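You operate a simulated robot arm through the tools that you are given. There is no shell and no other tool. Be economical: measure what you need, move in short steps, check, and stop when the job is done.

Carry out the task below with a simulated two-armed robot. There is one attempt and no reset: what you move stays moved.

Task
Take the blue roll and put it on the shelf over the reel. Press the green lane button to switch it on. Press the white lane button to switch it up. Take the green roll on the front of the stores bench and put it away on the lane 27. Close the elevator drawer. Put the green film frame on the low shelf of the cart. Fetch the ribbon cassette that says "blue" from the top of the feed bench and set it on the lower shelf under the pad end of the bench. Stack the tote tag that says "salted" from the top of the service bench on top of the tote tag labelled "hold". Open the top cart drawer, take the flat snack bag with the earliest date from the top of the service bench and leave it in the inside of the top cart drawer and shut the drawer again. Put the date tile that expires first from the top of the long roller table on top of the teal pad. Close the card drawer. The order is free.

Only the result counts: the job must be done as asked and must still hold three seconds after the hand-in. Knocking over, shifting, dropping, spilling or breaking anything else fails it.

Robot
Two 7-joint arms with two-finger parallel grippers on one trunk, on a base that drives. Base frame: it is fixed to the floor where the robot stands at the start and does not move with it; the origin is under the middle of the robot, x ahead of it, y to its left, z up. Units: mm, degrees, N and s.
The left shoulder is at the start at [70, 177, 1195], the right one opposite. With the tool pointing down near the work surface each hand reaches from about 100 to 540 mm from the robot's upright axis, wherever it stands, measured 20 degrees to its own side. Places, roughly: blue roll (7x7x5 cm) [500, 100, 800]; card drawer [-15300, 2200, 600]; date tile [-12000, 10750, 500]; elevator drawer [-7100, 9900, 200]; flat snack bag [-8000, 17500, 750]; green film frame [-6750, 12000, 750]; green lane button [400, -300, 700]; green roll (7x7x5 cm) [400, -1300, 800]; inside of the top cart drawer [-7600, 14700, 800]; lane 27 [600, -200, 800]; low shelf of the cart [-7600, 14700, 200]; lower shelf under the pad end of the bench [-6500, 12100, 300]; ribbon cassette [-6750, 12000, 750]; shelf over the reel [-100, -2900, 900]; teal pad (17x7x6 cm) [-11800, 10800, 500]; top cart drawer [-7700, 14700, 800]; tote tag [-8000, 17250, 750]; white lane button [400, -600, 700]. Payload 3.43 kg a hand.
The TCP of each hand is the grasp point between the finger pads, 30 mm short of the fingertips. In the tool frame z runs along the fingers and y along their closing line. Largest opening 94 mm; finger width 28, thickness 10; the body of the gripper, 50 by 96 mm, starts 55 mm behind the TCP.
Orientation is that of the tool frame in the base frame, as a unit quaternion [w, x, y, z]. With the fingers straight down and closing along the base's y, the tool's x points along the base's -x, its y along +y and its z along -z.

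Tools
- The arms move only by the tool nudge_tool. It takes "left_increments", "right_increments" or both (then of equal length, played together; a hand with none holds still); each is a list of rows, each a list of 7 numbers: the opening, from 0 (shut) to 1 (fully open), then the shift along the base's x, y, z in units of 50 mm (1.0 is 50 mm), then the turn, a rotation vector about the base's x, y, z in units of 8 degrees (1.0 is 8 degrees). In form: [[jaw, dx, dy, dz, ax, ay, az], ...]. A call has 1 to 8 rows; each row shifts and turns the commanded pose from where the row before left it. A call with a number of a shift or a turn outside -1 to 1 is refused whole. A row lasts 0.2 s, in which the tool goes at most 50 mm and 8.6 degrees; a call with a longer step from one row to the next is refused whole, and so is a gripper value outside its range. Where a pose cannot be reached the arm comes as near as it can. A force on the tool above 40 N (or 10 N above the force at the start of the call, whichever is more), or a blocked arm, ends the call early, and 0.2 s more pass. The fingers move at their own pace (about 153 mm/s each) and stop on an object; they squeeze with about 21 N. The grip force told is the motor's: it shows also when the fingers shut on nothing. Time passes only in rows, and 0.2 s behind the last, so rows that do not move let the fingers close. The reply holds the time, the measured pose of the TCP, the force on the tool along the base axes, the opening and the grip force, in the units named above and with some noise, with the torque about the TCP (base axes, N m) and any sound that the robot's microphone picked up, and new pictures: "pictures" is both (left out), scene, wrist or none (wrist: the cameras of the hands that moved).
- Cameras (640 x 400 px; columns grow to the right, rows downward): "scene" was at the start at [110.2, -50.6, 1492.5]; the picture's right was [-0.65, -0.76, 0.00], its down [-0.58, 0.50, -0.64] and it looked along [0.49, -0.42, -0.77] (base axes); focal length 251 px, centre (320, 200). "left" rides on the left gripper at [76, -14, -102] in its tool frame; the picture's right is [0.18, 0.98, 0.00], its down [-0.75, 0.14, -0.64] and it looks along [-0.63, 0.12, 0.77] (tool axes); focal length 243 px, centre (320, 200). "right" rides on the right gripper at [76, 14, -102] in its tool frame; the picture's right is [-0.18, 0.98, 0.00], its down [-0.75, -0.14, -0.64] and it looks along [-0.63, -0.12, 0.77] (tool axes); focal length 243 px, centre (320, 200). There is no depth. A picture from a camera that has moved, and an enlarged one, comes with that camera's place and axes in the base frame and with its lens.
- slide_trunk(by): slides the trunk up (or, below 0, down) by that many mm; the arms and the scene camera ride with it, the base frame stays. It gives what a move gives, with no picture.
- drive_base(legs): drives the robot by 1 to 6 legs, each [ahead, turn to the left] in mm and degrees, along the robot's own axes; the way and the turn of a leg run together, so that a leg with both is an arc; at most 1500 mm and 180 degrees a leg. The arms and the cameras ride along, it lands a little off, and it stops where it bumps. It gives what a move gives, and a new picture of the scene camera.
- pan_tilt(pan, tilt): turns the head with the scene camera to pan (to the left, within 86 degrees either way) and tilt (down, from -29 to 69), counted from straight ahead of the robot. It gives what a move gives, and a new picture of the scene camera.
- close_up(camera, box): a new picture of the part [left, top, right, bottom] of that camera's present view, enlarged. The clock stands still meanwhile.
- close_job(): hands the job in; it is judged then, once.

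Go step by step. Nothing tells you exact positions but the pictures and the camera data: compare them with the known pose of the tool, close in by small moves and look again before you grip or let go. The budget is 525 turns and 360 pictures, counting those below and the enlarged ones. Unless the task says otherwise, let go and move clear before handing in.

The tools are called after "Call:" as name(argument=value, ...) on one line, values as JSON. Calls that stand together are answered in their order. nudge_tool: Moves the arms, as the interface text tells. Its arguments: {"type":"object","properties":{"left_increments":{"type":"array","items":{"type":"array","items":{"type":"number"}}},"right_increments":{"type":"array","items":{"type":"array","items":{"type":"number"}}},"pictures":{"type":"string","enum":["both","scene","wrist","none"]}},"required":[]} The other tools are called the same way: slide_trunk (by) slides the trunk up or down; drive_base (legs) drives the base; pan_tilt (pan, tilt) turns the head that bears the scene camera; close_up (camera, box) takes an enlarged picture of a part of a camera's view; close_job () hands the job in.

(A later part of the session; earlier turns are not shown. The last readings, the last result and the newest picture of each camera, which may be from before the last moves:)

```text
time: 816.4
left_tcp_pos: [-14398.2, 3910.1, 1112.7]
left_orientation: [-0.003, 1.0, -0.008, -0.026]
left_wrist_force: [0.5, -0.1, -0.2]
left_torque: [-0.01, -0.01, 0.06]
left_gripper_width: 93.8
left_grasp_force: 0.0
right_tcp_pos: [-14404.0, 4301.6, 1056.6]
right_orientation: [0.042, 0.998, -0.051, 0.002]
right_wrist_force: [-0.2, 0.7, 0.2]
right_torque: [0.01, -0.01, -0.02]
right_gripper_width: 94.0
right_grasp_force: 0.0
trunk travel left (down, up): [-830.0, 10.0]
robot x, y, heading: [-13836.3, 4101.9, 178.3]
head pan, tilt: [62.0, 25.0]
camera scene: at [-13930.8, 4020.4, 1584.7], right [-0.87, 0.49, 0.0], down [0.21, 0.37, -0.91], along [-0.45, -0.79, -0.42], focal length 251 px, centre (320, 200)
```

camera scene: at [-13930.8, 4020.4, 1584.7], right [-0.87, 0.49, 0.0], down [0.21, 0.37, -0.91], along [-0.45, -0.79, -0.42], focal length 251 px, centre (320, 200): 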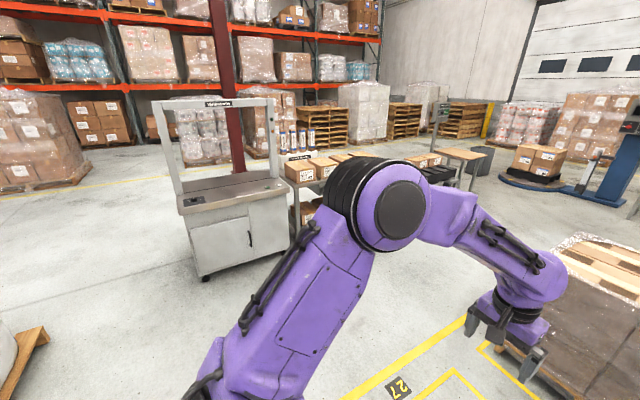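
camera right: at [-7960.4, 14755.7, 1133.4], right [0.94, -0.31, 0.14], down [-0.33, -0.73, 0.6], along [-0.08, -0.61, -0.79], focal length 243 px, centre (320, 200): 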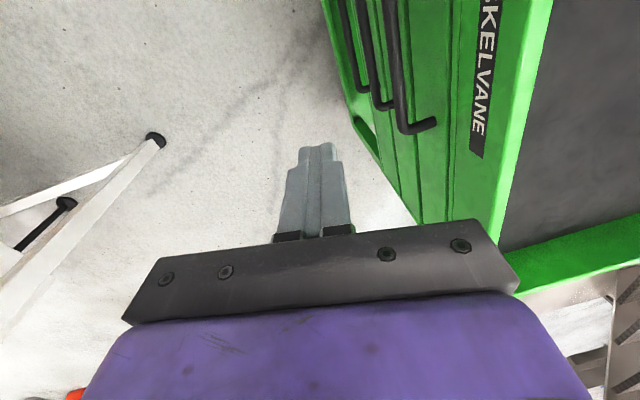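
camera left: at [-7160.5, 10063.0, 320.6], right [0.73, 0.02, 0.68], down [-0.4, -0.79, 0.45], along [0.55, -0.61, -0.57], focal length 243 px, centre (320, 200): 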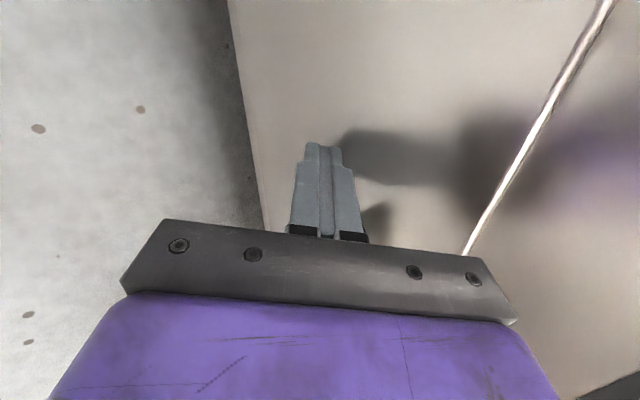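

Call:
drive_base(legs=[[0, 54], [650, 0]])

Call:
pan_tilt(pan=0, tilt=25)

```text
time: 822.3
left_tcp_pos: [-14444.1, 3037.2, 1113.1]
left_orientation: [0.01, 0.901, 0.432, -0.026]
left_wrist_force: [-0.2, 0.4, -0.1]
left_torque: [-0.01, 0.01, 0.04]
left_gripper_width: 94.0
left_grasp_force: 0.0
right_tcp_pos: [-14755.1, 3273.0, 1057.1]
right_orientation: [0.037, 0.919, 0.393, 0.02]
right_wrist_force: [0.5, -0.2, -0.3]
right_torque: [0.01, -0.02, 0.01]
right_gripper_width: 93.9
right_grasp_force: 0.0
trunk travel left (down, up): [-830.0, 10.0]
robot x, y, heading: [-14252.7, 3594.8, -129.5]
head pan, tilt: [62.0, 25.0]
camera scene: at [-14243.1, 3472.3, 1584.8], right [-0.92, -0.38, 0.0], down [-0.16, 0.39, -0.91], along [0.35, -0.84, -0.42], focal length 251 px, centre (320, 200)
```

scene: 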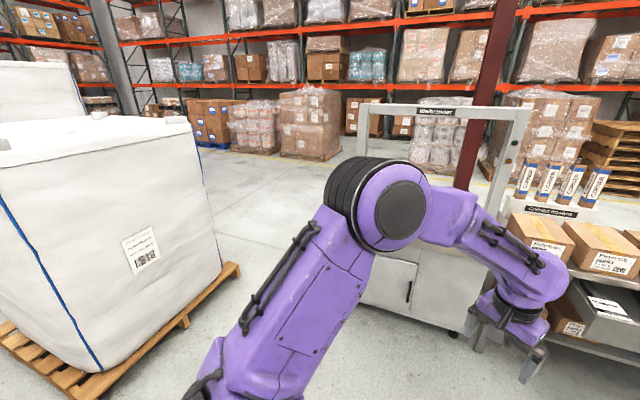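

```text
time: 823.6
left_tcp_pos: [-14441.7, 3036.0, 1113.2]
left_orientation: [0.009, 0.901, 0.433, -0.025]
left_wrist_force: [-0.5, 0.3, 0.1]
left_torque: [-0.01, -0.03, 0.01]
left_gripper_width: 94.0
left_grasp_force: 0.1
right_tcp_pos: [-14757.0, 3271.5, 1056.1]
right_orientation: [0.037, 0.919, 0.393, 0.02]
right_wrist_force: [-0.1, 0.2, -0.1]
right_torque: [0.01, -0.01, 0.02]
right_gripper_width: 93.8
right_grasp_force: 0.1
trunk travel left (down, up): [-830.0, 10.0]
robot x, y, heading: [-14251.7, 3599.5, -129.5]
head pan, tilt: [0.0, 25.0]
camera scene: at [-14337.8, 3485.2, 1584.6], right [-0.77, 0.63, 0.0], down [0.27, 0.33, -0.91], along [-0.57, -0.7, -0.42], focal length 251 px, centre (320, 200)
```

scene: 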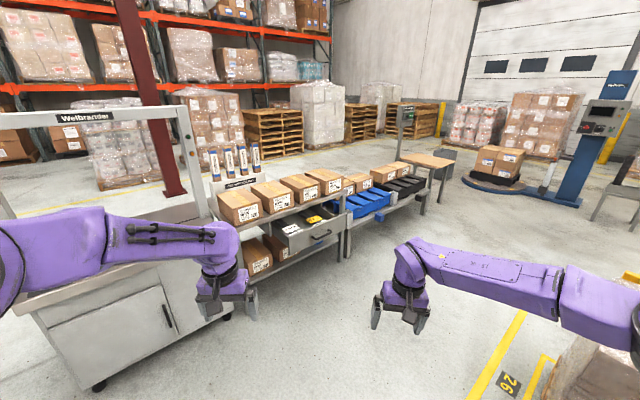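

I see the open card drawer under the box shelf, facing me, at about (−15250, 2384). I drive in front of it, facing −y.

Call:
drive_base(legs=[[0, -3], [840, 0], [0, 42]])

Call:
nudge_tool(right_increments=[[0, -0.3, 0.4, -0.3, -0.94, 0, 0], [0, -0.3, 0.4, -0.3, -0.94, 0, 0], [0, -0.3, 0.4, -0.3, -0.94, 0, 0], [0, -0.3, 0.4, -0.3, -0.94, 0, 0], [0, -0.2, 0.2, -0.3, -0.94, 0, 0], [0, -0.2, 0, -0.3, -0.94, 0, 0]], pictures="wrist")

```text
time: 830.5
left_tcp_pos: [-14645.0, 2409.3, 1112.7]
left_orientation: [0.017, 0.714, 0.699, -0.021]
left_wrist_force: [0.9, 0.4, 0.8]
left_torque: [-0.01, -0.01, 0.01]
left_gripper_width: 94.3
left_grasp_force: 0.0
right_tcp_pos: [-15036.6, 2404.8, 1056.6]
right_orientation: [0.03, 0.744, 0.667, 0.032]
right_wrist_force: [-0.4, 0.3, 0.9]
right_torque: [-0.03, 0.0, 0.01]
right_gripper_width: 94.3
right_grasp_force: 0.1
trunk travel left (down, up): [-830.0, 10.0]
robot x, y, heading: [-14828.9, 2968.9, -91.7]
head pan, tilt: [0.0, 25.0]
camera scene: at [-14835.1, 2827.8, 1584.7], right [-1.0, 0.03, 0.0], down [0.01, 0.42, -0.91], along [-0.03, -0.91, -0.42], focal length 251 px, centre (320, 200)
```

scene: 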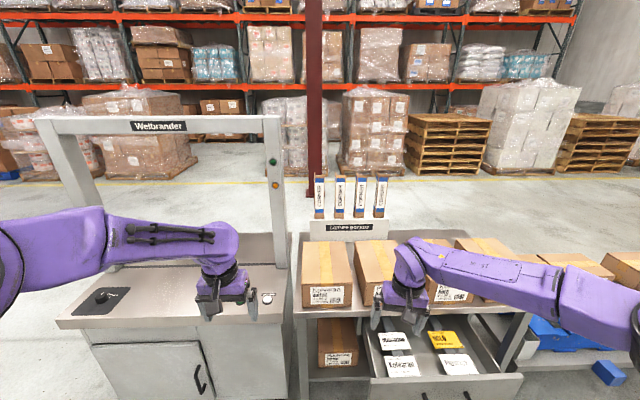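

```text
time: 831.9
left_tcp_pos: [-14644.7, 2409.1, 1113.8]
left_orientation: [0.016, 0.714, 0.7, -0.02]
left_wrist_force: [-0.5, 0.0, -0.6]
left_torque: [-0.01, -0.03, 0.0]
left_gripper_width: 94.1
left_grasp_force: 0.1
right_tcp_pos: [-15117.1, 2494.6, 966.9]
right_orientation: [0.312, 0.676, 0.628, -0.226]
right_wrist_force: [0.3, 1.0, 0.1]
right_torque: [0.0, 0.0, 0.03]
right_gripper_width: 0.1
right_grasp_force: 20.9
trunk travel left (down, up): [-830.0, 10.0]
robot x, y, heading: [-14832.3, 2969.8, -91.9]
head pan, tilt: [0.0, 25.0]
camera right: at [-15104.0, 2619.0, 988.1], right [0.95, -0.15, 0.26], down [-0.28, -0.08, 0.96], along [-0.12, -0.99, -0.11], focal length 243 px, centre (320, 200)
```

right: 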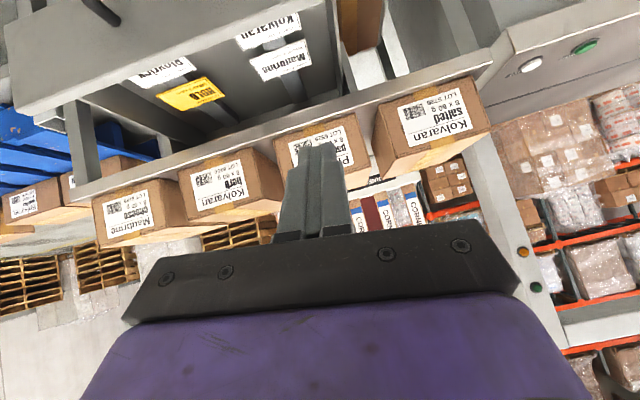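

The drawer front is at y ≈ 2395 and must go back to the bench front at about y ≈ 2219. I lower the tilted fist in front of it and push in −y.

Call:
nudge_tool(right_increments=[[0, 0, 0, -0.85, 0, 0, 0], [0, 0, 0, -0.85, 0, 0, 0], [0, 0, 0, -0.85, 0, 0, 0], [0, 0, 0, -0.85, 0, 0, 0]], pictures="wrist")

```text
time: 832.9
left_tcp_pos: [-14645.3, 2406.9, 1113.0]
left_orientation: [0.016, 0.715, 0.699, -0.019]
left_wrist_force: [-0.9, -0.4, -0.5]
left_torque: [0.02, -0.06, 0.01]
left_gripper_width: 94.1
left_grasp_force: 0.1
right_tcp_pos: [-15114.8, 2492.7, 795.2]
right_orientation: [0.312, 0.676, 0.628, -0.228]
right_wrist_force: [0.3, -1.0, 0.8]
right_torque: [0.03, -0.05, 0.0]
right_gripper_width: 0.0
right_grasp_force: 21.2
trunk travel left (down, up): [-830.0, 10.0]
robot x, y, heading: [-14833.6, 2972.4, -91.9]
head pan, tilt: [0.0, 25.0]
camera right: at [-15101.5, 2617.9, 816.6], right [0.95, -0.15, 0.26], down [-0.27, -0.08, 0.96], along [-0.12, -0.99, -0.11], focal length 243 px, centre (320, 200)
```

right: 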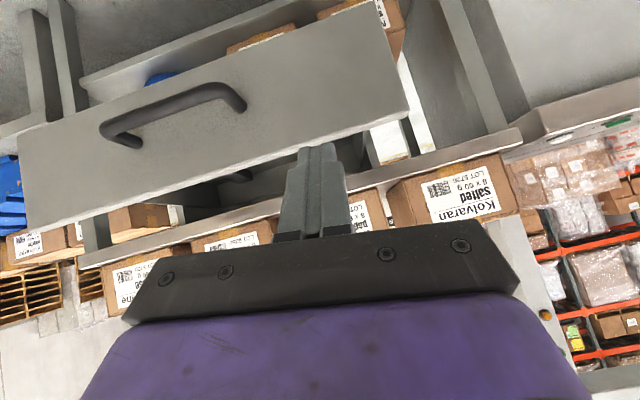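

Call:
nudge_tool(right_increments=[[0, -0.5, 0, -0.5, 0, 0, 0], [0, 0, 0, -0.5, 0, 0, 0], [0, 0, -0.6, 0, 0, 0, 0], [0, 0, -0.5, 0, 0, 0, 0]], pictures="wrist")

```text
time: 833.9
left_tcp_pos: [-14644.2, 2408.1, 1113.7]
left_orientation: [0.017, 0.714, 0.7, -0.02]
left_wrist_force: [0.8, -0.7, -0.5]
left_torque: [0.01, 0.0, 0.01]
left_gripper_width: 93.7
left_grasp_force: 0.1
right_tcp_pos: [-15139.6, 2437.2, 746.4]
right_orientation: [0.311, 0.676, 0.628, -0.227]
right_wrist_force: [0.4, -1.0, -0.2]
right_torque: [-0.04, 0.0, 0.03]
right_gripper_width: 0.1
right_grasp_force: 20.9
trunk travel left (down, up): [-830.0, 10.0]
robot x, y, heading: [-14830.6, 2973.8, -91.9]
head pan, tilt: [0.0, 25.0]
camera right: at [-15126.9, 2562.2, 767.9], right [0.95, -0.15, 0.26], down [-0.27, -0.08, 0.96], along [-0.12, -0.99, -0.12], focal length 243 px, centre (320, 200)
```

right: 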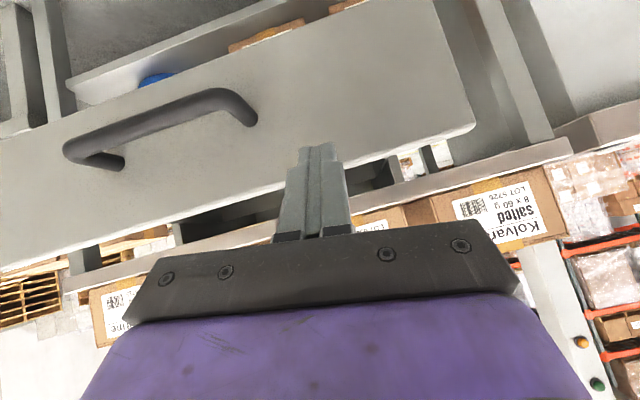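

Call:
nudge_tool(right_increments=[[0, 0, -0.3, -0.1, 0, 0, 0], [0, 0, -0.4, -0.1, 0, 0, 0], [0, 0, -0.5, 0, 0, 0, 0], [0, 0, -0.5, 0, 0, 0, 0], [0, 0, -0.5, 0, 0, 0, 0], [0, 0, -0.5, 0, 0, 0, 0], [0, 0, -0.4, 0, 0, 0, 0]], pictures="none")

Call:
nudge_tool(right_increments=[[0, 0, -0.2, 0, 0, 0, 0], [0, 0, -0.2, 0, 0, 0, 0], [0, 0, -0.2, 0, 0, 0, 0], [0, 0, -0.2, 0, 0, 0, 0], [0, 0, -0.2, 0, 0, 0, 0]], pictures="wrist")

```text
time: 835.5
left_tcp_pos: [-14644.1, 2407.4, 1112.2]
left_orientation: [0.017, 0.715, 0.699, -0.02]
left_wrist_force: [-0.1, 0.3, 0.0]
left_torque: [0.03, 0.02, 0.02]
left_gripper_width: 94.2
left_grasp_force: 0.0
right_tcp_pos: [-15134.3, 2283.4, 740.9]
right_orientation: [0.312, 0.672, 0.629, -0.233]
right_wrist_force: [0.1, 0.4, 0.2]
right_torque: [0.02, 0.0, 0.01]
right_gripper_width: 0.0
right_grasp_force: 20.9
right hand out of reach, approached as far as the arm can: row 7
trunk travel left (down, up): [-830.0, 10.0]
robot x, y, heading: [-14831.2, 2968.4, -91.7]
head pan, tilt: [0.0, 25.0]
```

```text
time: 836.7
left_tcp_pos: [-14644.8, 2408.7, 1112.7]
left_orientation: [0.017, 0.714, 0.699, -0.022]
left_wrist_force: [-0.2, 0.0, 0.2]
left_torque: [0.01, 0.0, 0.0]
left_gripper_width: 94.0
left_grasp_force: 0.0
right_tcp_pos: [-15126.5, 2277.7, 743.8]
right_orientation: [0.317, 0.67, 0.629, -0.233]
right_wrist_force: [-1.7, 1.4, 1.9]
right_torque: [0.0, 0.04, -0.02]
right_gripper_width: 0.0
right_grasp_force: 21.1
right hand out of reach, approached as far as the arm can: row 1, 2, 3, 4, 5
trunk travel left (down, up): [-830.0, 10.0]
robot x, y, heading: [-14830.5, 2970.3, -91.7]
head pan, tilt: [0.0, 25.0]
camera right: at [-15114.2, 2402.2, 762.5], right [0.96, -0.14, 0.26], down [-0.27, -0.06, 0.96], along [-0.11, -0.99, -0.1], focal length 243 px, centre (320, 200)
```

right: 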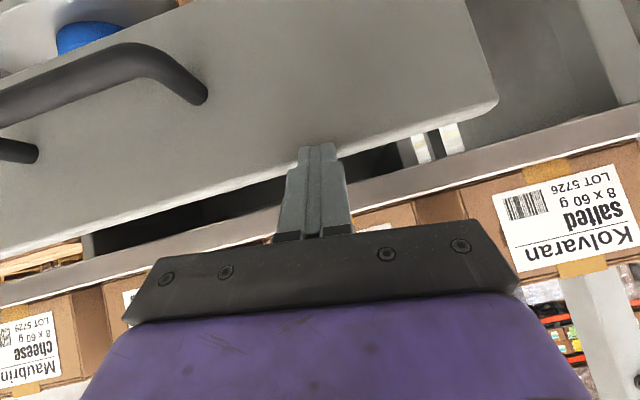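

The arm is at full reach with some centimetres to go, so I let the base finish the push slowly.

Call:
drive_base(legs=[[50, 0]])

Call:
nudge_tool(right_increments=[[0, 0, -0.1, 0, 0, 0, 0], [0, 0, -0.1, 0, 0, 0, 0], [0, 0, -0.1, 0, 0, 0, 0]], pictures="wrist")

```text
time: 837.6
left_tcp_pos: [-14647.5, 2362.8, 1115.7]
left_orientation: [0.018, 0.714, 0.699, -0.022]
left_wrist_force: [-0.7, 1.1, -0.4]
left_torque: [-0.01, 0.01, -0.03]
left_gripper_width: 94.1
left_grasp_force: 0.0
right_tcp_pos: [-15127.1, 2231.2, 744.5]
right_orientation: [0.318, 0.67, 0.629, -0.233]
right_wrist_force: [-0.2, 0.2, -0.2]
right_torque: [0.02, -0.02, 0.0]
right_gripper_width: 0.2
right_grasp_force: 20.8
trunk travel left (down, up): [-830.0, 10.0]
robot x, y, heading: [-14831.7, 2921.2, -91.6]
head pan, tilt: [0.0, 25.0]
camera scene: at [-14837.4, 2784.1, 1585.1], right [-1.0, 0.03, 0.0], down [0.01, 0.42, -0.91], along [-0.03, -0.91, -0.42], focal length 251 px, centre (320, 200)
```

scene: 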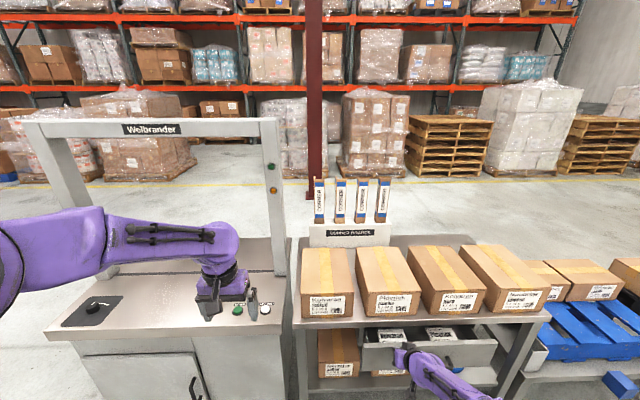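

```text
time: 838.5
left_tcp_pos: [-14646.2, 2357.8, 1112.8]
left_orientation: [0.016, 0.715, 0.699, -0.02]
left_wrist_force: [0.2, 0.1, -0.7]
left_torque: [0.01, 0.0, -0.01]
left_gripper_width: 93.8
left_grasp_force: 0.0
right_tcp_pos: [-15126.0, 2218.2, 749.7]
right_orientation: [0.319, 0.668, 0.63, -0.237]
right_wrist_force: [-0.5, 0.8, 0.7]
right_torque: [-0.02, 0.03, -0.01]
right_gripper_width: 0.0
right_grasp_force: 21.0
right hand out of reach, approached as far as the arm can: row 1, 2, 3
trunk travel left (down, up): [-830.0, 10.0]
robot x, y, heading: [-14832.8, 2922.8, -91.6]
head pan, tilt: [0.0, 25.0]
camera right: at [-15114.2, 2343.6, 766.2], right [0.96, -0.13, 0.26], down [-0.27, -0.05, 0.96], along [-0.11, -0.99, -0.09], focal length 243 px, centre (320, 200)
```

right: 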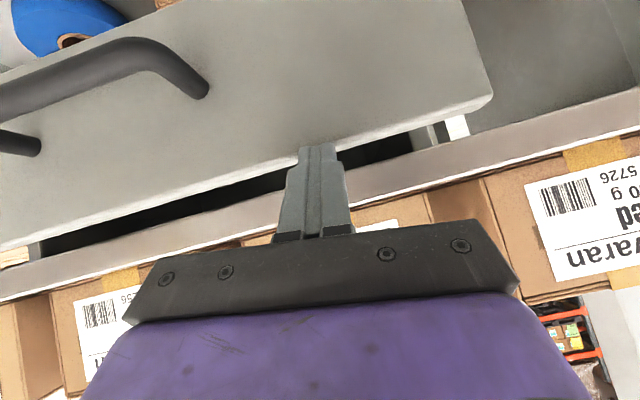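

Call:
drive_base(legs=[[45, 0]])

Call:
nudge_tool(right_increments=[[0, 0, 0, -0.2, 0, 0, 0], [0, 0, -0.1, -0.1, 0, 0, 0], [0, 0, -0.15, 0, 0, 0, 0], [0, 0, -0.15, 0, 0, 0, 0]], pictures="wrist")

```text
time: 839.4
left_tcp_pos: [-14647.6, 2320.3, 1115.3]
left_orientation: [0.019, 0.714, 0.699, -0.023]
left_wrist_force: [0.0, -0.6, 0.8]
left_torque: [-0.01, -0.02, -0.01]
left_gripper_width: 93.9
left_grasp_force: 0.0
right_tcp_pos: [-15127.8, 2178.3, 752.0]
right_orientation: [0.321, 0.667, 0.629, -0.238]
right_wrist_force: [1.5, 1.1, 20.5]
right_torque: [-0.21, -0.05, 0.22]
right_gripper_width: 0.2
right_grasp_force: 20.4
trunk travel left (down, up): [-830.0, 10.0]
robot x, y, heading: [-14832.2, 2880.1, -91.9]
head pan, tilt: [0.0, 25.0]
camera scene: at [-14838.4, 2741.4, 1585.3], right [-1.0, 0.03, 0.0], down [0.01, 0.42, -0.91], along [-0.03, -0.91, -0.42], focal length 251 px, centre (320, 200)
```

scene: 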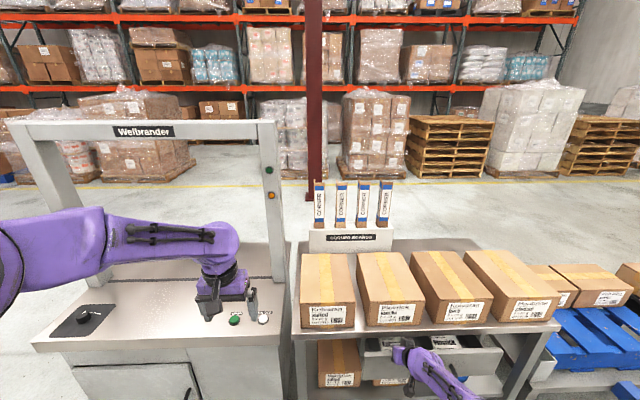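

```text
time: 840.4
left_tcp_pos: [-14647.3, 2317.8, 1113.3]
left_orientation: [0.018, 0.714, 0.699, -0.022]
left_wrist_force: [0.0, 0.0, -0.3]
left_torque: [0.01, -0.04, -0.01]
left_gripper_width: 94.0
left_grasp_force: 0.1
right_tcp_pos: [-15127.0, 2175.7, 753.7]
right_orientation: [0.32, 0.668, 0.628, -0.24]
right_wrist_force: [-3.3, -1.7, 19.8]
right_torque: [-0.26, 0.13, -0.12]
right_gripper_width: 0.0
right_grasp_force: 20.8
right hand out of reach, approached as far as the arm can: row 1, 2, 3, 4
trunk travel left (down, up): [-830.0, 10.0]
robot x, y, heading: [-14837.0, 2874.0, -91.7]
head pan, tilt: [0.0, 25.0]
camera right: at [-15115.3, 2301.5, 769.6], right [0.96, -0.13, 0.26], down [-0.27, -0.05, 0.96], along [-0.11, -0.99, -0.08], focal length 243 px, centre (320, 200)
```

right: 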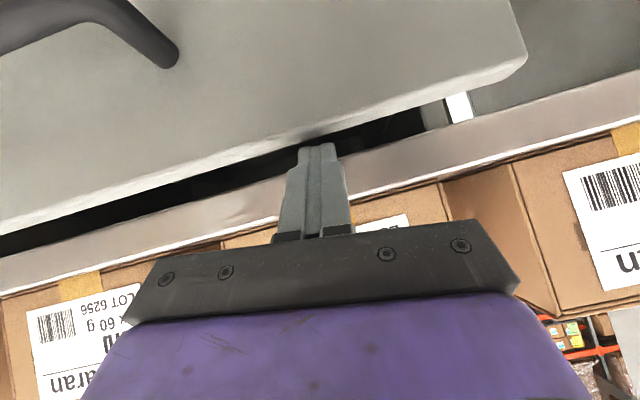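

The tip has ridden up onto the drawer's top edge. I back off, lower the fist by 70 mm and push again.

Call:
drive_base(legs=[[-80, 0]])

Call:
slide_trunk(by=-75)

Call:
nudge_tool(right_increments=[[0, 0, 0.5, 0, 0, 0, 0], [0, 0, 0.3, 0, 0, 0, 0]], pictures="none")

Call:
drive_base(legs=[[75, 0]])

Call:
nudge_tool(right_increments=[[0, 0, 0, 0, 0, 0, 0]], pictures="wrist")

```text
time: 841.4
left_tcp_pos: [-14644.7, 2395.8, 1113.7]
left_orientation: [0.017, 0.714, 0.7, -0.022]
left_wrist_force: [-0.2, 0.1, 0.7]
left_torque: [0.01, -0.03, -0.01]
left_gripper_width: 94.1
left_grasp_force: 0.0
right_tcp_pos: [-15124.4, 2254.6, 752.6]
right_orientation: [0.32, 0.668, 0.628, -0.24]
right_wrist_force: [-9.4, -1.3, 19.2]
right_torque: [-0.32, 0.33, -0.27]
right_gripper_width: 0.2
right_grasp_force: 21.1
trunk travel left (down, up): [-830.0, 10.0]
robot x, y, heading: [-14834.2, 2951.9, -91.9]
head pan, tilt: [0.0, 25.0]
camera scene: at [-14834.2, 2816.1, 1585.3], right [-1.0, 0.03, 0.0], down [0.01, 0.42, -0.91], along [-0.03, -0.91, -0.42], focal length 251 px, centre (320, 200)
```

scene: 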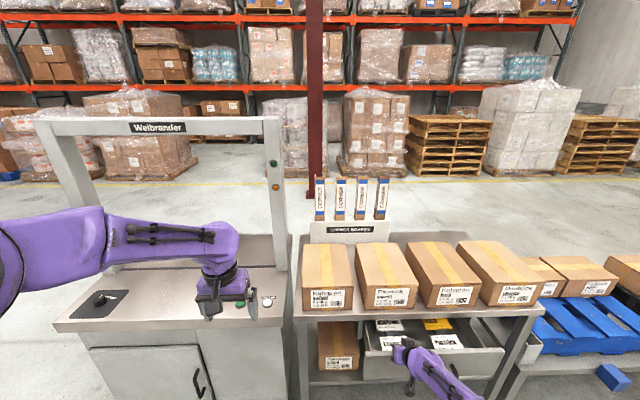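

```text
time: 841.8
left_tcp_pos: [-14643.7, 2393.4, 1103.8]
left_orientation: [0.017, 0.714, 0.7, -0.021]
left_wrist_force: [-0.1, -0.7, -0.2]
left_torque: [0.0, 0.0, -0.02]
left_gripper_width: 93.9
left_grasp_force: 0.1
right_tcp_pos: [-15125.3, 2244.0, 752.0]
right_orientation: [0.328, 0.665, 0.624, -0.246]
right_wrist_force: [1.5, 0.6, 18.2]
right_torque: [-0.22, 0.01, 0.0]
right_gripper_width: 0.0
right_grasp_force: 21.2
trunk travel left (down, up): [-820.0, 20.0]
robot x, y, heading: [-14833.2, 2951.3, -91.8]
head pan, tilt: [0.0, 25.0]
stopped: the force on the tool passed its limit (the readings are from after the stop); the commanded pose is now the measured one
```

```text
time: 842.4
left_tcp_pos: [-14643.6, 2394.5, 1105.5]
left_orientation: [0.017, 0.714, 0.699, -0.022]
left_wrist_force: [1.0, -0.7, -0.2]
left_torque: [-0.02, -0.01, -0.01]
left_gripper_width: 94.1
left_grasp_force: 0.1
right_tcp_pos: [-15124.9, 2247.8, 754.1]
right_orientation: [0.327, 0.666, 0.625, -0.244]
right_wrist_force: [1.1, -0.7, 21.0]
right_torque: [-0.28, -0.02, -0.01]
right_gripper_width: 0.0
right_grasp_force: 21.1
right hand out of reach, approached as far as the arm can: row 1, 2
trunk travel left (down, up): [-820.0, 20.0]
robot x, y, heading: [-14829.3, 2952.0, -91.8]
head pan, tilt: [0.0, 25.0]
```

```text
time: 843.5
left_tcp_pos: [-14644.7, 2323.4, 1105.2]
left_orientation: [0.017, 0.713, 0.7, -0.023]
left_wrist_force: [-0.3, 0.3, 0.3]
left_torque: [0.03, 0.01, -0.02]
left_gripper_width: 93.9
left_grasp_force: 0.2
right_tcp_pos: [-15124.8, 2173.8, 753.0]
right_orientation: [0.328, 0.664, 0.625, -0.245]
right_wrist_force: [4.9, 0.3, 26.0]
right_torque: [-0.3, -0.1, 0.29]
right_gripper_width: 0.0
right_grasp_force: 21.7
trunk travel left (down, up): [-820.0, 20.0]
robot x, y, heading: [-14832.4, 2881.3, -91.7]
head pan, tilt: [0.0, 25.0]
camera scene: at [-14834.7, 2743.6, 1575.7], right [-1.0, 0.03, 0.0], down [0.01, 0.42, -0.91], along [-0.03, -0.91, -0.42], focal length 251 px, centre (320, 200)
```

scene: 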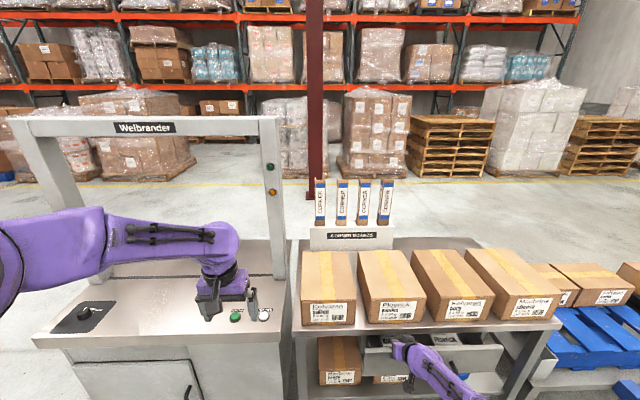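

```text
time: 843.9
left_tcp_pos: [-14645.8, 2322.1, 1105.7]
left_orientation: [0.019, 0.713, 0.7, -0.021]
left_wrist_force: [-0.1, 0.0, 0.5]
left_torque: [-0.04, 0.01, 0.0]
left_gripper_width: 94.2
left_grasp_force: 0.0
right_tcp_pos: [-15125.4, 2172.5, 752.5]
right_orientation: [0.328, 0.665, 0.625, -0.244]
right_wrist_force: [1.0, -1.9, 11.3]
right_torque: [-0.21, 0.0, -0.04]
right_gripper_width: 0.0
right_grasp_force: 21.4
trunk travel left (down, up): [-820.0, 20.0]
robot x, y, heading: [-14834.5, 2880.9, -91.7]
head pan, tilt: [0.0, 25.0]
camera right: at [-15112.7, 2297.8, 767.0], right [0.96, -0.13, 0.26], down [-0.27, -0.03, 0.96], along [-0.11, -0.99, -0.06], focal length 243 px, centre (320, 200)
```

right: 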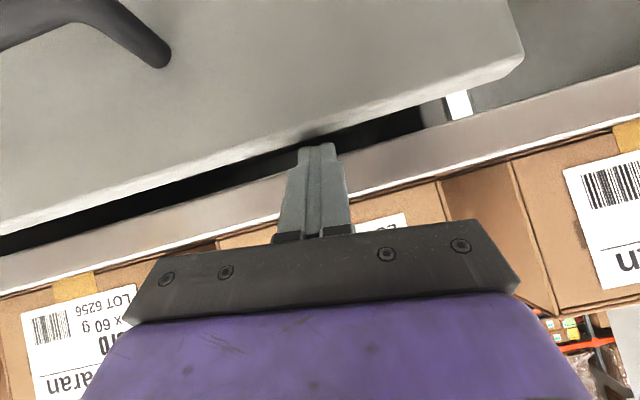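

Call:
nudge_tool(right_increments=[[0, 0, 0.1, 0.5, 0, 0, 0], [0, 0, 0.3, 0.4, 0, 0, 0]], pictures="none")

Call:
drive_base(legs=[[-170, 0]])

Call:
nudge_tool(right_increments=[[0, 0, 0.3, -0.8, 0, 0, 0], [0, 0, 0.3, -0.8, 0, 0, 0], [0, 0, 0, -0.5, 0, 0, 0]], pictures="wrist")

```text
time: 844.5
left_tcp_pos: [-14644.4, 2322.7, 1104.0]
left_orientation: [0.018, 0.714, 0.7, -0.022]
left_wrist_force: [0.1, -0.2, -0.6]
left_torque: [0.0, 0.02, -0.02]
left_gripper_width: 93.9
left_grasp_force: 0.0
right_tcp_pos: [-15123.6, 2171.7, 752.6]
right_orientation: [0.328, 0.665, 0.625, -0.245]
right_wrist_force: [0.7, -0.6, 17.3]
right_torque: [-0.23, -0.02, 0.07]
right_gripper_width: 0.1
right_grasp_force: 21.2
right hand out of reach, approached as far as the arm can: row 1, 2
trunk travel left (down, up): [-820.0, 20.0]
robot x, y, heading: [-14831.2, 2878.8, -91.7]
head pan, tilt: [0.0, 25.0]
```

```text
time: 845.9
left_tcp_pos: [-14641.6, 2490.9, 1104.9]
left_orientation: [0.018, 0.714, 0.7, -0.022]
left_wrist_force: [-0.4, 0.0, 0.6]
left_torque: [0.0, 0.01, -0.05]
left_gripper_width: 93.9
left_grasp_force: 0.1
right_tcp_pos: [-15119.6, 2339.6, 752.2]
right_orientation: [0.327, 0.665, 0.626, -0.244]
right_wrist_force: [-7.1, -1.2, 16.8]
right_torque: [-0.29, 0.28, -0.26]
right_gripper_width: 0.0
right_grasp_force: 21.6
trunk travel left (down, up): [-820.0, 20.0]
robot x, y, heading: [-14828.7, 3046.7, -91.6]
head pan, tilt: [0.0, 25.0]
camera scene: at [-14830.9, 2910.6, 1575.8], right [-1.0, 0.03, 0.0], down [0.01, 0.42, -0.91], along [-0.03, -0.91, -0.42], focal length 251 px, centre (320, 200)
```

scene: 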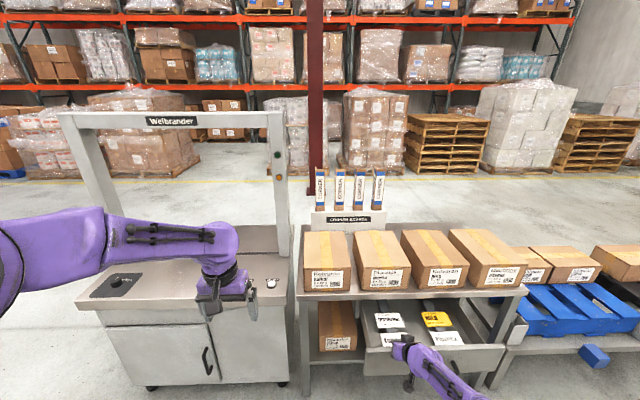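

```text
time: 846.2
left_tcp_pos: [-14640.9, 2489.1, 1103.5]
left_orientation: [0.018, 0.714, 0.699, -0.021]
left_wrist_force: [-0.4, -0.8, -0.6]
left_torque: [0.04, 0.02, -0.03]
left_gripper_width: 94.0
left_grasp_force: 0.0
right_tcp_pos: [-15121.9, 2338.9, 752.0]
right_orientation: [0.335, 0.665, 0.618, -0.252]
right_wrist_force: [0.4, 1.4, 15.4]
right_torque: [-0.17, 0.01, 0.1]
right_gripper_width: 0.2
right_grasp_force: 21.3
right hand out of reach, approached as far as the arm can: row 1
trunk travel left (down, up): [-820.0, 20.0]
robot x, y, heading: [-14831.2, 3050.0, -91.9]
head pan, tilt: [0.0, 25.0]
stopped in row 1 (right hand): the force on the tool passed its limit (the readings are from after the stop); the commanded pose is now the measured one
camera right: at [-15106.7, 2463.9, 763.8], right [0.95, -0.13, 0.27], down [-0.27, 0.0, 0.96], along [-0.13, -0.99, -0.04], focal length 243 px, centre (320, 200)
```

right: 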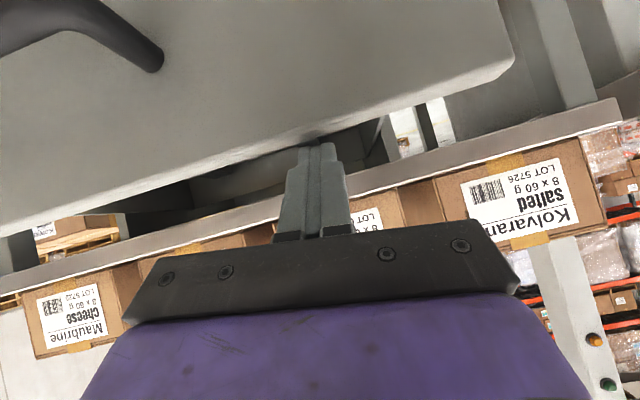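

The arm is stuck at full stretch and dragged the drawer back. I raise the trunk slightly to unload it, back off and refold the arm.

Call:
slide_trunk(by=20)

Call:
nudge_tool(right_increments=[[0, 0, 0.4, 0.4, 0.6, 0, 0], [0, 0, 0.5, 0.5, 0.6, 0, 0], [0, 0, 0.6, 0.5, 0.6, 0, 0], [0, 0, 0.6, 0.5, 0.6, 0, 0]], pictures="none")

```text
time: 846.9
left_tcp_pos: [-14640.9, 2487.5, 1124.7]
left_orientation: [0.016, 0.714, 0.7, -0.02]
left_wrist_force: [-0.2, -0.7, -1.2]
left_torque: [0.0, -0.03, -0.02]
left_gripper_width: 94.3
left_grasp_force: 0.0
right_tcp_pos: [-15120.3, 2339.6, 768.9]
right_orientation: [0.332, 0.666, 0.62, -0.251]
right_wrist_force: [0.1, 0.1, 0.7]
right_torque: [0.02, 0.0, 0.02]
right_gripper_width: 0.1
right_grasp_force: 21.0
trunk travel left (down, up): [-840.0, 0.0]
robot x, y, heading: [-14827.8, 3047.5, -91.6]
head pan, tilt: [0.0, 25.0]
```

```text
time: 847.9
left_tcp_pos: [-14641.4, 2487.8, 1123.9]
left_orientation: [0.016, 0.714, 0.7, -0.02]
left_wrist_force: [-1.0, 0.7, 0.2]
left_torque: [-0.01, 0.0, -0.01]
left_gripper_width: 93.7
left_grasp_force: 0.1
right_tcp_pos: [-15121.2, 2339.5, 768.9]
right_orientation: [0.333, 0.665, 0.62, -0.251]
right_wrist_force: [-1.6, 0.8, -0.6]
right_torque: [0.01, -0.03, -0.01]
right_gripper_width: 0.0
right_grasp_force: 20.9
right hand out of reach, approached as far as the arm can: row 1, 2, 3, 4
trunk travel left (down, up): [-840.0, 0.0]
robot x, y, heading: [-14828.5, 3051.4, -91.7]
head pan, tilt: [0.0, 25.0]
```

Call:
nudge_tool(right_increments=[[0, 0, 0, 0, 0.9, 0, 0], [0, 0, 0, 0, 0.9, 0, 0], [0, 0, 0, 0, 0.9, 0, 0]], pictures="none")

Call:
nudge_tool(right_increments=[[0, -0.8, 0.3, 0, 0, 0, 0], [0, -0.8, 0.3, 0, 0, 0, 0]], pictures="none")

Call:
nudge_tool(right_increments=[[0, 0.3, 0.2, 0.9, 0, 0, 0], [0, 0.3, 0.2, 0.9, 0, 0, 0]], pictures="none")

```text
time: 848.7
left_tcp_pos: [-14641.9, 2487.0, 1123.5]
left_orientation: [0.017, 0.714, 0.699, -0.02]
left_wrist_force: [-0.4, -0.1, 0.2]
left_torque: [0.03, 0.02, -0.03]
left_gripper_width: 94.2
left_grasp_force: 0.1
right_tcp_pos: [-15118.5, 2387.0, 737.1]
right_orientation: [0.202, 0.716, 0.656, -0.129]
right_wrist_force: [0.4, -1.1, -0.5]
right_torque: [0.01, -0.03, 0.01]
right_gripper_width: 0.1
right_grasp_force: 21.4
right hand out of reach, approached as far as the arm can: row 1, 2, 3
trunk travel left (down, up): [-840.0, 0.0]
robot x, y, heading: [-14831.2, 3047.2, -91.7]
head pan, tilt: [0.0, 25.0]
```

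```text
time: 849.3
left_tcp_pos: [-14642.3, 2487.7, 1124.2]
left_orientation: [0.017, 0.714, 0.699, -0.021]
left_wrist_force: [-0.6, -0.6, -1.0]
left_torque: [0.01, 0.01, 0.0]
left_gripper_width: 94.1
left_grasp_force: 0.2
right_tcp_pos: [-15200.8, 2407.1, 731.5]
right_orientation: [0.203, 0.716, 0.655, -0.13]
right_wrist_force: [0.6, -0.8, 0.4]
right_torque: [0.02, 0.05, 0.0]
right_gripper_width: 0.0
right_grasp_force: 21.0
right hand out of reach, approached as far as the arm can: row 1, 2
trunk travel left (down, up): [-840.0, 0.0]
robot x, y, heading: [-14831.6, 3047.4, -91.6]
head pan, tilt: [0.0, 25.0]
```

```text
time: 849.9
left_tcp_pos: [-14640.7, 2488.2, 1122.5]
left_orientation: [0.017, 0.715, 0.699, -0.021]
left_wrist_force: [-0.8, 0.0, -1.4]
left_torque: [0.02, 0.02, 0.01]
left_gripper_width: 93.9
left_grasp_force: 0.0
right_tcp_pos: [-15185.5, 2366.9, 787.3]
right_orientation: [0.202, 0.716, 0.656, -0.13]
right_wrist_force: [0.3, -0.9, -0.1]
right_torque: [-0.01, 0.01, -0.01]
right_gripper_width: 0.2
right_grasp_force: 20.8
right hand out of reach, approached as far as the arm can: row 1, 2
trunk travel left (down, up): [-840.0, 0.0]
robot x, y, heading: [-14827.0, 3048.7, -91.6]
head pan, tilt: [0.0, 25.0]
```

Call:
nudge_tool(right_increments=[[0, 0.6, 0.5, 0, 0, 0, 0], [0, 0.6, 0.5, 0, 0, 0, 0], [0, 0, 0.5, 0, -0.9, 0, 0]], pictures="none")

Call:
slide_trunk(by=-60)

```text
time: 850.7
left_tcp_pos: [-14642.7, 2488.1, 1123.9]
left_orientation: [0.017, 0.715, 0.699, -0.02]
left_wrist_force: [0.5, 1.0, -0.5]
left_torque: [0.02, -0.02, 0.0]
left_gripper_width: 94.0
left_grasp_force: 0.0
right_tcp_pos: [-15133.6, 2362.7, 771.8]
right_orientation: [0.201, 0.711, 0.659, -0.142]
right_wrist_force: [0.3, -1.3, -0.1]
right_torque: [-0.02, 0.0, 0.02]
right_gripper_width: 0.0
right_grasp_force: 21.0
right hand out of reach, approached as far as the arm can: row 1, 2, 3
trunk travel left (down, up): [-840.0, 0.0]
robot x, y, heading: [-14829.9, 3047.4, -91.6]
head pan, tilt: [0.0, 25.0]
```

```text
time: 851.3
left_tcp_pos: [-14640.7, 2490.5, 1083.8]
left_orientation: [0.017, 0.714, 0.7, -0.022]
left_wrist_force: [-0.4, -0.3, 0.4]
left_torque: [0.04, 0.0, 0.03]
left_gripper_width: 94.1
left_grasp_force: 0.1
right_tcp_pos: [-15130.8, 2354.9, 745.0]
right_orientation: [0.208, 0.711, 0.654, -0.15]
right_wrist_force: [3.6, 1.4, 10.5]
right_torque: [-0.19, 0.04, 0.05]
right_gripper_width: 0.0
right_grasp_force: 20.5
trunk travel left (down, up): [-800.0, 40.0]
robot x, y, heading: [-14827.1, 3050.7, -91.8]
head pan, tilt: [0.0, 25.0]
stopped: the force on the tool passed its limit (the readings are from after the stop); the commanded pose is now the measured one
```

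Call:
slide_trunk(by=40)

Call:
drive_base(legs=[[-130, 0]])

Call:
slide_trunk(by=-110)

Call:
nudge_tool(right_increments=[[0, 0, 0, 0, 0, 0, 0]], pictures="wrist")

```text
time: 852.2
left_tcp_pos: [-14641.4, 2487.1, 1123.2]
left_orientation: [0.017, 0.715, 0.699, -0.02]
left_wrist_force: [0.4, -0.6, -1.1]
left_torque: [0.0, 0.0, 0.01]
left_gripper_width: 94.0
left_grasp_force: 0.1
right_tcp_pos: [-15133.2, 2354.9, 781.1]
right_orientation: [0.206, 0.712, 0.655, -0.148]
right_wrist_force: [0.3, 0.3, -0.7]
right_torque: [0.04, -0.01, 0.02]
right_gripper_width: 0.2
right_grasp_force: 21.2
trunk travel left (down, up): [-840.0, 0.0]
robot x, y, heading: [-14831.0, 3046.8, -91.7]
head pan, tilt: [0.0, 25.0]
```

```text
time: 853.5
left_tcp_pos: [-14639.2, 2614.6, 1123.0]
left_orientation: [0.016, 0.715, 0.698, -0.02]
left_wrist_force: [-0.5, 0.8, -0.8]
left_torque: [-0.03, -0.01, 0.02]
left_gripper_width: 93.8
left_grasp_force: 0.0
right_tcp_pos: [-15131.7, 2484.0, 781.9]
right_orientation: [0.207, 0.713, 0.653, -0.149]
right_wrist_force: [0.5, 0.3, -0.5]
right_torque: [-0.04, 0.01, 0.01]
right_gripper_width: 0.2
right_grasp_force: 21.3
trunk travel left (down, up): [-840.0, 0.0]
robot x, y, heading: [-14826.6, 3177.8, -92.0]
head pan, tilt: [0.0, 25.0]
camera scene: at [-14828.4, 3033.7, 1595.0], right [-1.0, 0.03, 0.0], down [0.01, 0.42, -0.91], along [-0.03, -0.91, -0.42], focal length 251 px, centre (320, 200)
```

scene: 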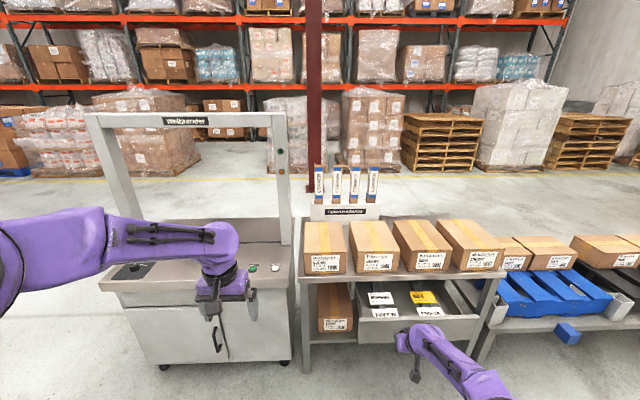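

```text
time: 854.9
left_tcp_pos: [-14640.6, 2614.9, 1013.5]
left_orientation: [0.017, 0.715, 0.698, -0.02]
left_wrist_force: [-0.6, -0.5, -0.2]
left_torque: [0.0, 0.02, 0.01]
left_gripper_width: 94.0
left_grasp_force: 0.0
right_tcp_pos: [-15132.2, 2484.2, 672.7]
right_orientation: [0.208, 0.713, 0.653, -0.149]
right_wrist_force: [-0.9, -0.9, 0.5]
right_torque: [-0.03, 0.01, 0.0]
right_gripper_width: 0.1
right_grasp_force: 21.5
trunk travel left (down, up): [-730.0, 110.0]
robot x, y, heading: [-14823.7, 3176.4, -91.8]
head pan, tilt: [0.0, 25.0]
```

```text
time: 855.3
left_tcp_pos: [-14639.4, 2616.2, 1014.6]
left_orientation: [0.017, 0.715, 0.698, -0.02]
left_wrist_force: [-0.2, -0.1, 0.9]
left_torque: [0.02, -0.03, 0.02]
left_gripper_width: 94.1
left_grasp_force: 0.0
right_tcp_pos: [-15132.1, 2484.6, 670.8]
right_orientation: [0.208, 0.713, 0.653, -0.149]
right_wrist_force: [0.6, 0.2, 0.5]
right_torque: [0.0, -0.01, 0.02]
right_gripper_width: 0.0
right_grasp_force: 20.7
trunk travel left (down, up): [-730.0, 110.0]
robot x, y, heading: [-14824.2, 3178.5, -91.8]
head pan, tilt: [0.0, 25.0]
camera right: at [-15116.7, 2598.4, 726.2], right [0.96, -0.22, 0.19], down [-0.25, -0.33, 0.91], along [-0.14, -0.92, -0.37], focal length 243 px, centre (320, 200)
```

right: 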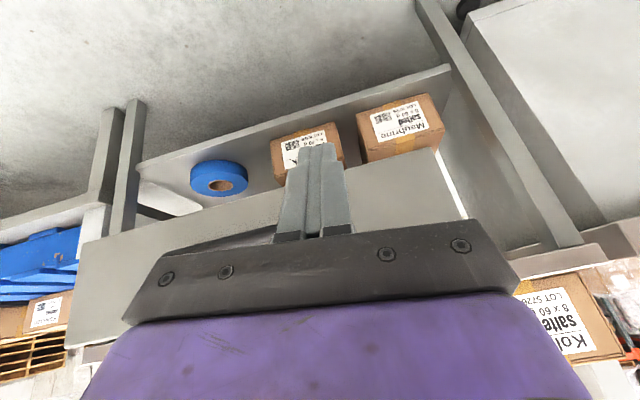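

The tip is now level with the middle of the drawer front. I push with the base.

Call:
drive_base(legs=[[260, 0]])

Call:
nudge_tool(right_increments=[[0, 0, 0, 0, 0, 0, 0]], pictures="wrist")

```text
time: 857.1
left_tcp_pos: [-14649.1, 2360.8, 1013.4]
left_orientation: [0.016, 0.716, 0.698, -0.02]
left_wrist_force: [-0.2, 0.1, 0.2]
left_torque: [0.0, 0.01, -0.03]
left_gripper_width: 94.1
left_grasp_force: 0.0
right_tcp_pos: [-15140.0, 2229.4, 672.9]
right_orientation: [0.207, 0.712, 0.655, -0.148]
right_wrist_force: [0.4, 0.1, 1.0]
right_torque: [-0.01, 0.03, 0.02]
right_gripper_width: 0.0
right_grasp_force: 21.1
trunk travel left (down, up): [-730.0, 110.0]
robot x, y, heading: [-14832.5, 2921.0, -92.0]
head pan, tilt: [0.0, 25.0]
camera scene: at [-14836.8, 2779.7, 1485.2], right [-1.0, 0.03, 0.0], down [0.01, 0.42, -0.91], along [-0.03, -0.91, -0.42], focal length 251 px, centre (320, 200)
```

scene: 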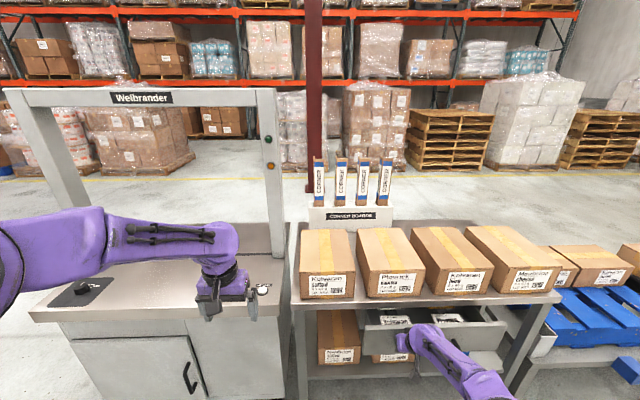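

```text
time: 857.5
left_tcp_pos: [-14648.6, 2360.4, 1014.5]
left_orientation: [0.018, 0.715, 0.699, -0.02]
left_wrist_force: [0.0, -0.6, -0.2]
left_torque: [-0.02, 0.0, 0.04]
left_gripper_width: 94.2
left_grasp_force: 0.0
right_tcp_pos: [-15141.4, 2229.6, 672.4]
right_orientation: [0.207, 0.712, 0.654, -0.149]
right_wrist_force: [-0.2, -0.1, -0.3]
right_torque: [-0.02, -0.01, 0.0]
right_gripper_width: 0.0
right_grasp_force: 21.0
trunk travel left (down, up): [-730.0, 110.0]
robot x, y, heading: [-14835.8, 2922.7, -91.7]
head pan, tilt: [0.0, 25.0]
camera right: at [-15125.1, 2343.2, 726.7], right [0.96, -0.22, 0.19], down [-0.25, -0.33, 0.91], along [-0.14, -0.92, -0.37], focal length 243 px, centre (320, 200)
```

right: 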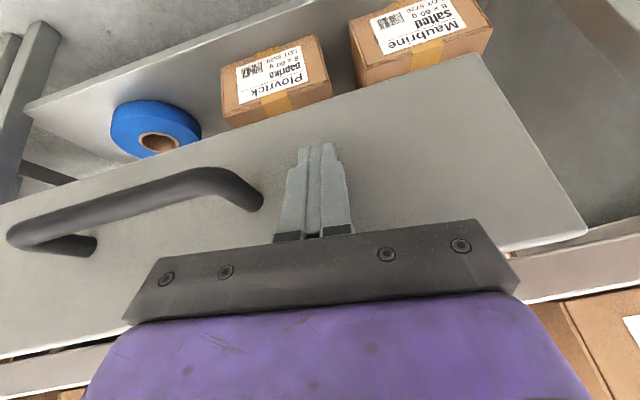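

Call:
drive_base(legs=[[110, 0]])

Call:
nudge_tool(right_increments=[[0, 0, 0, 0, 0, 0, 0]], pictures="wrist")

```text
time: 858.6
left_tcp_pos: [-14653.2, 2279.1, 1012.7]
left_orientation: [0.016, 0.717, 0.696, -0.021]
left_wrist_force: [-0.3, 0.1, 0.3]
left_torque: [0.01, -0.02, 0.03]
left_gripper_width: 93.7
left_grasp_force: 0.0
right_tcp_pos: [-15144.4, 2159.4, 663.2]
right_orientation: [0.196, 0.713, 0.658, -0.141]
right_wrist_force: [0.2, 9.1, 2.4]
right_torque: [0.08, 0.01, 0.03]
right_gripper_width: 0.0
right_grasp_force: 21.0
trunk travel left (down, up): [-730.0, 110.0]
robot x, y, heading: [-14838.6, 2839.1, -92.3]
head pan, tilt: [0.0, 25.0]
stopped in leg 1: the force on the tool passed its limit (the readings are from after the stop); the commanded pose is now the measured one
camera scene: at [-14838.9, 2700.3, 1485.1], right [-1.0, 0.04, 0.0], down [0.02, 0.42, -0.91], along [-0.04, -0.91, -0.42], focal length 251 px, centre (320, 200)
```

scene: 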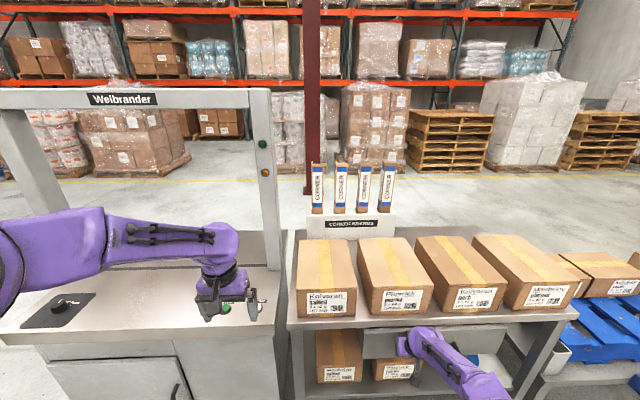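

```text
time: 859.0
left_tcp_pos: [-14653.3, 2280.1, 1013.6]
left_orientation: [0.016, 0.717, 0.696, -0.02]
left_wrist_force: [-0.2, 0.6, 0.2]
left_torque: [-0.01, 0.03, 0.01]
left_gripper_width: 94.0
left_grasp_force: 0.0
right_tcp_pos: [-15143.8, 2159.7, 662.9]
right_orientation: [0.197, 0.713, 0.658, -0.14]
right_wrist_force: [-0.2, 9.0, -0.1]
right_torque: [0.15, -0.09, 0.05]
right_gripper_width: 0.2
right_grasp_force: 21.1
trunk travel left (down, up): [-730.0, 110.0]
robot x, y, heading: [-14835.6, 2838.3, -92.0]
head pan, tilt: [0.0, 25.0]
camera right: at [-15129.7, 2272.1, 720.8], right [0.96, -0.22, 0.18], down [-0.25, -0.36, 0.9], along [-0.13, -0.91, -0.4], focal length 243 px, centre (320, 200)
```

right: 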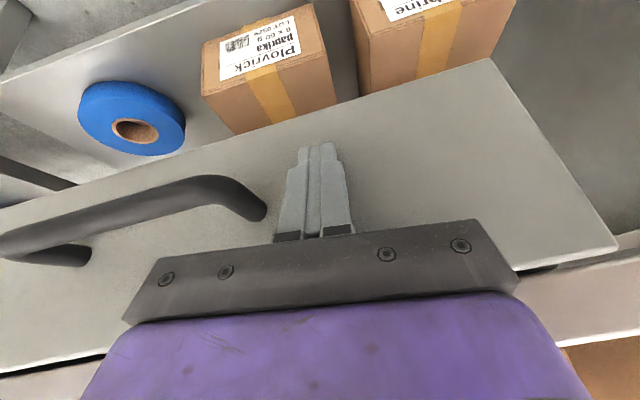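

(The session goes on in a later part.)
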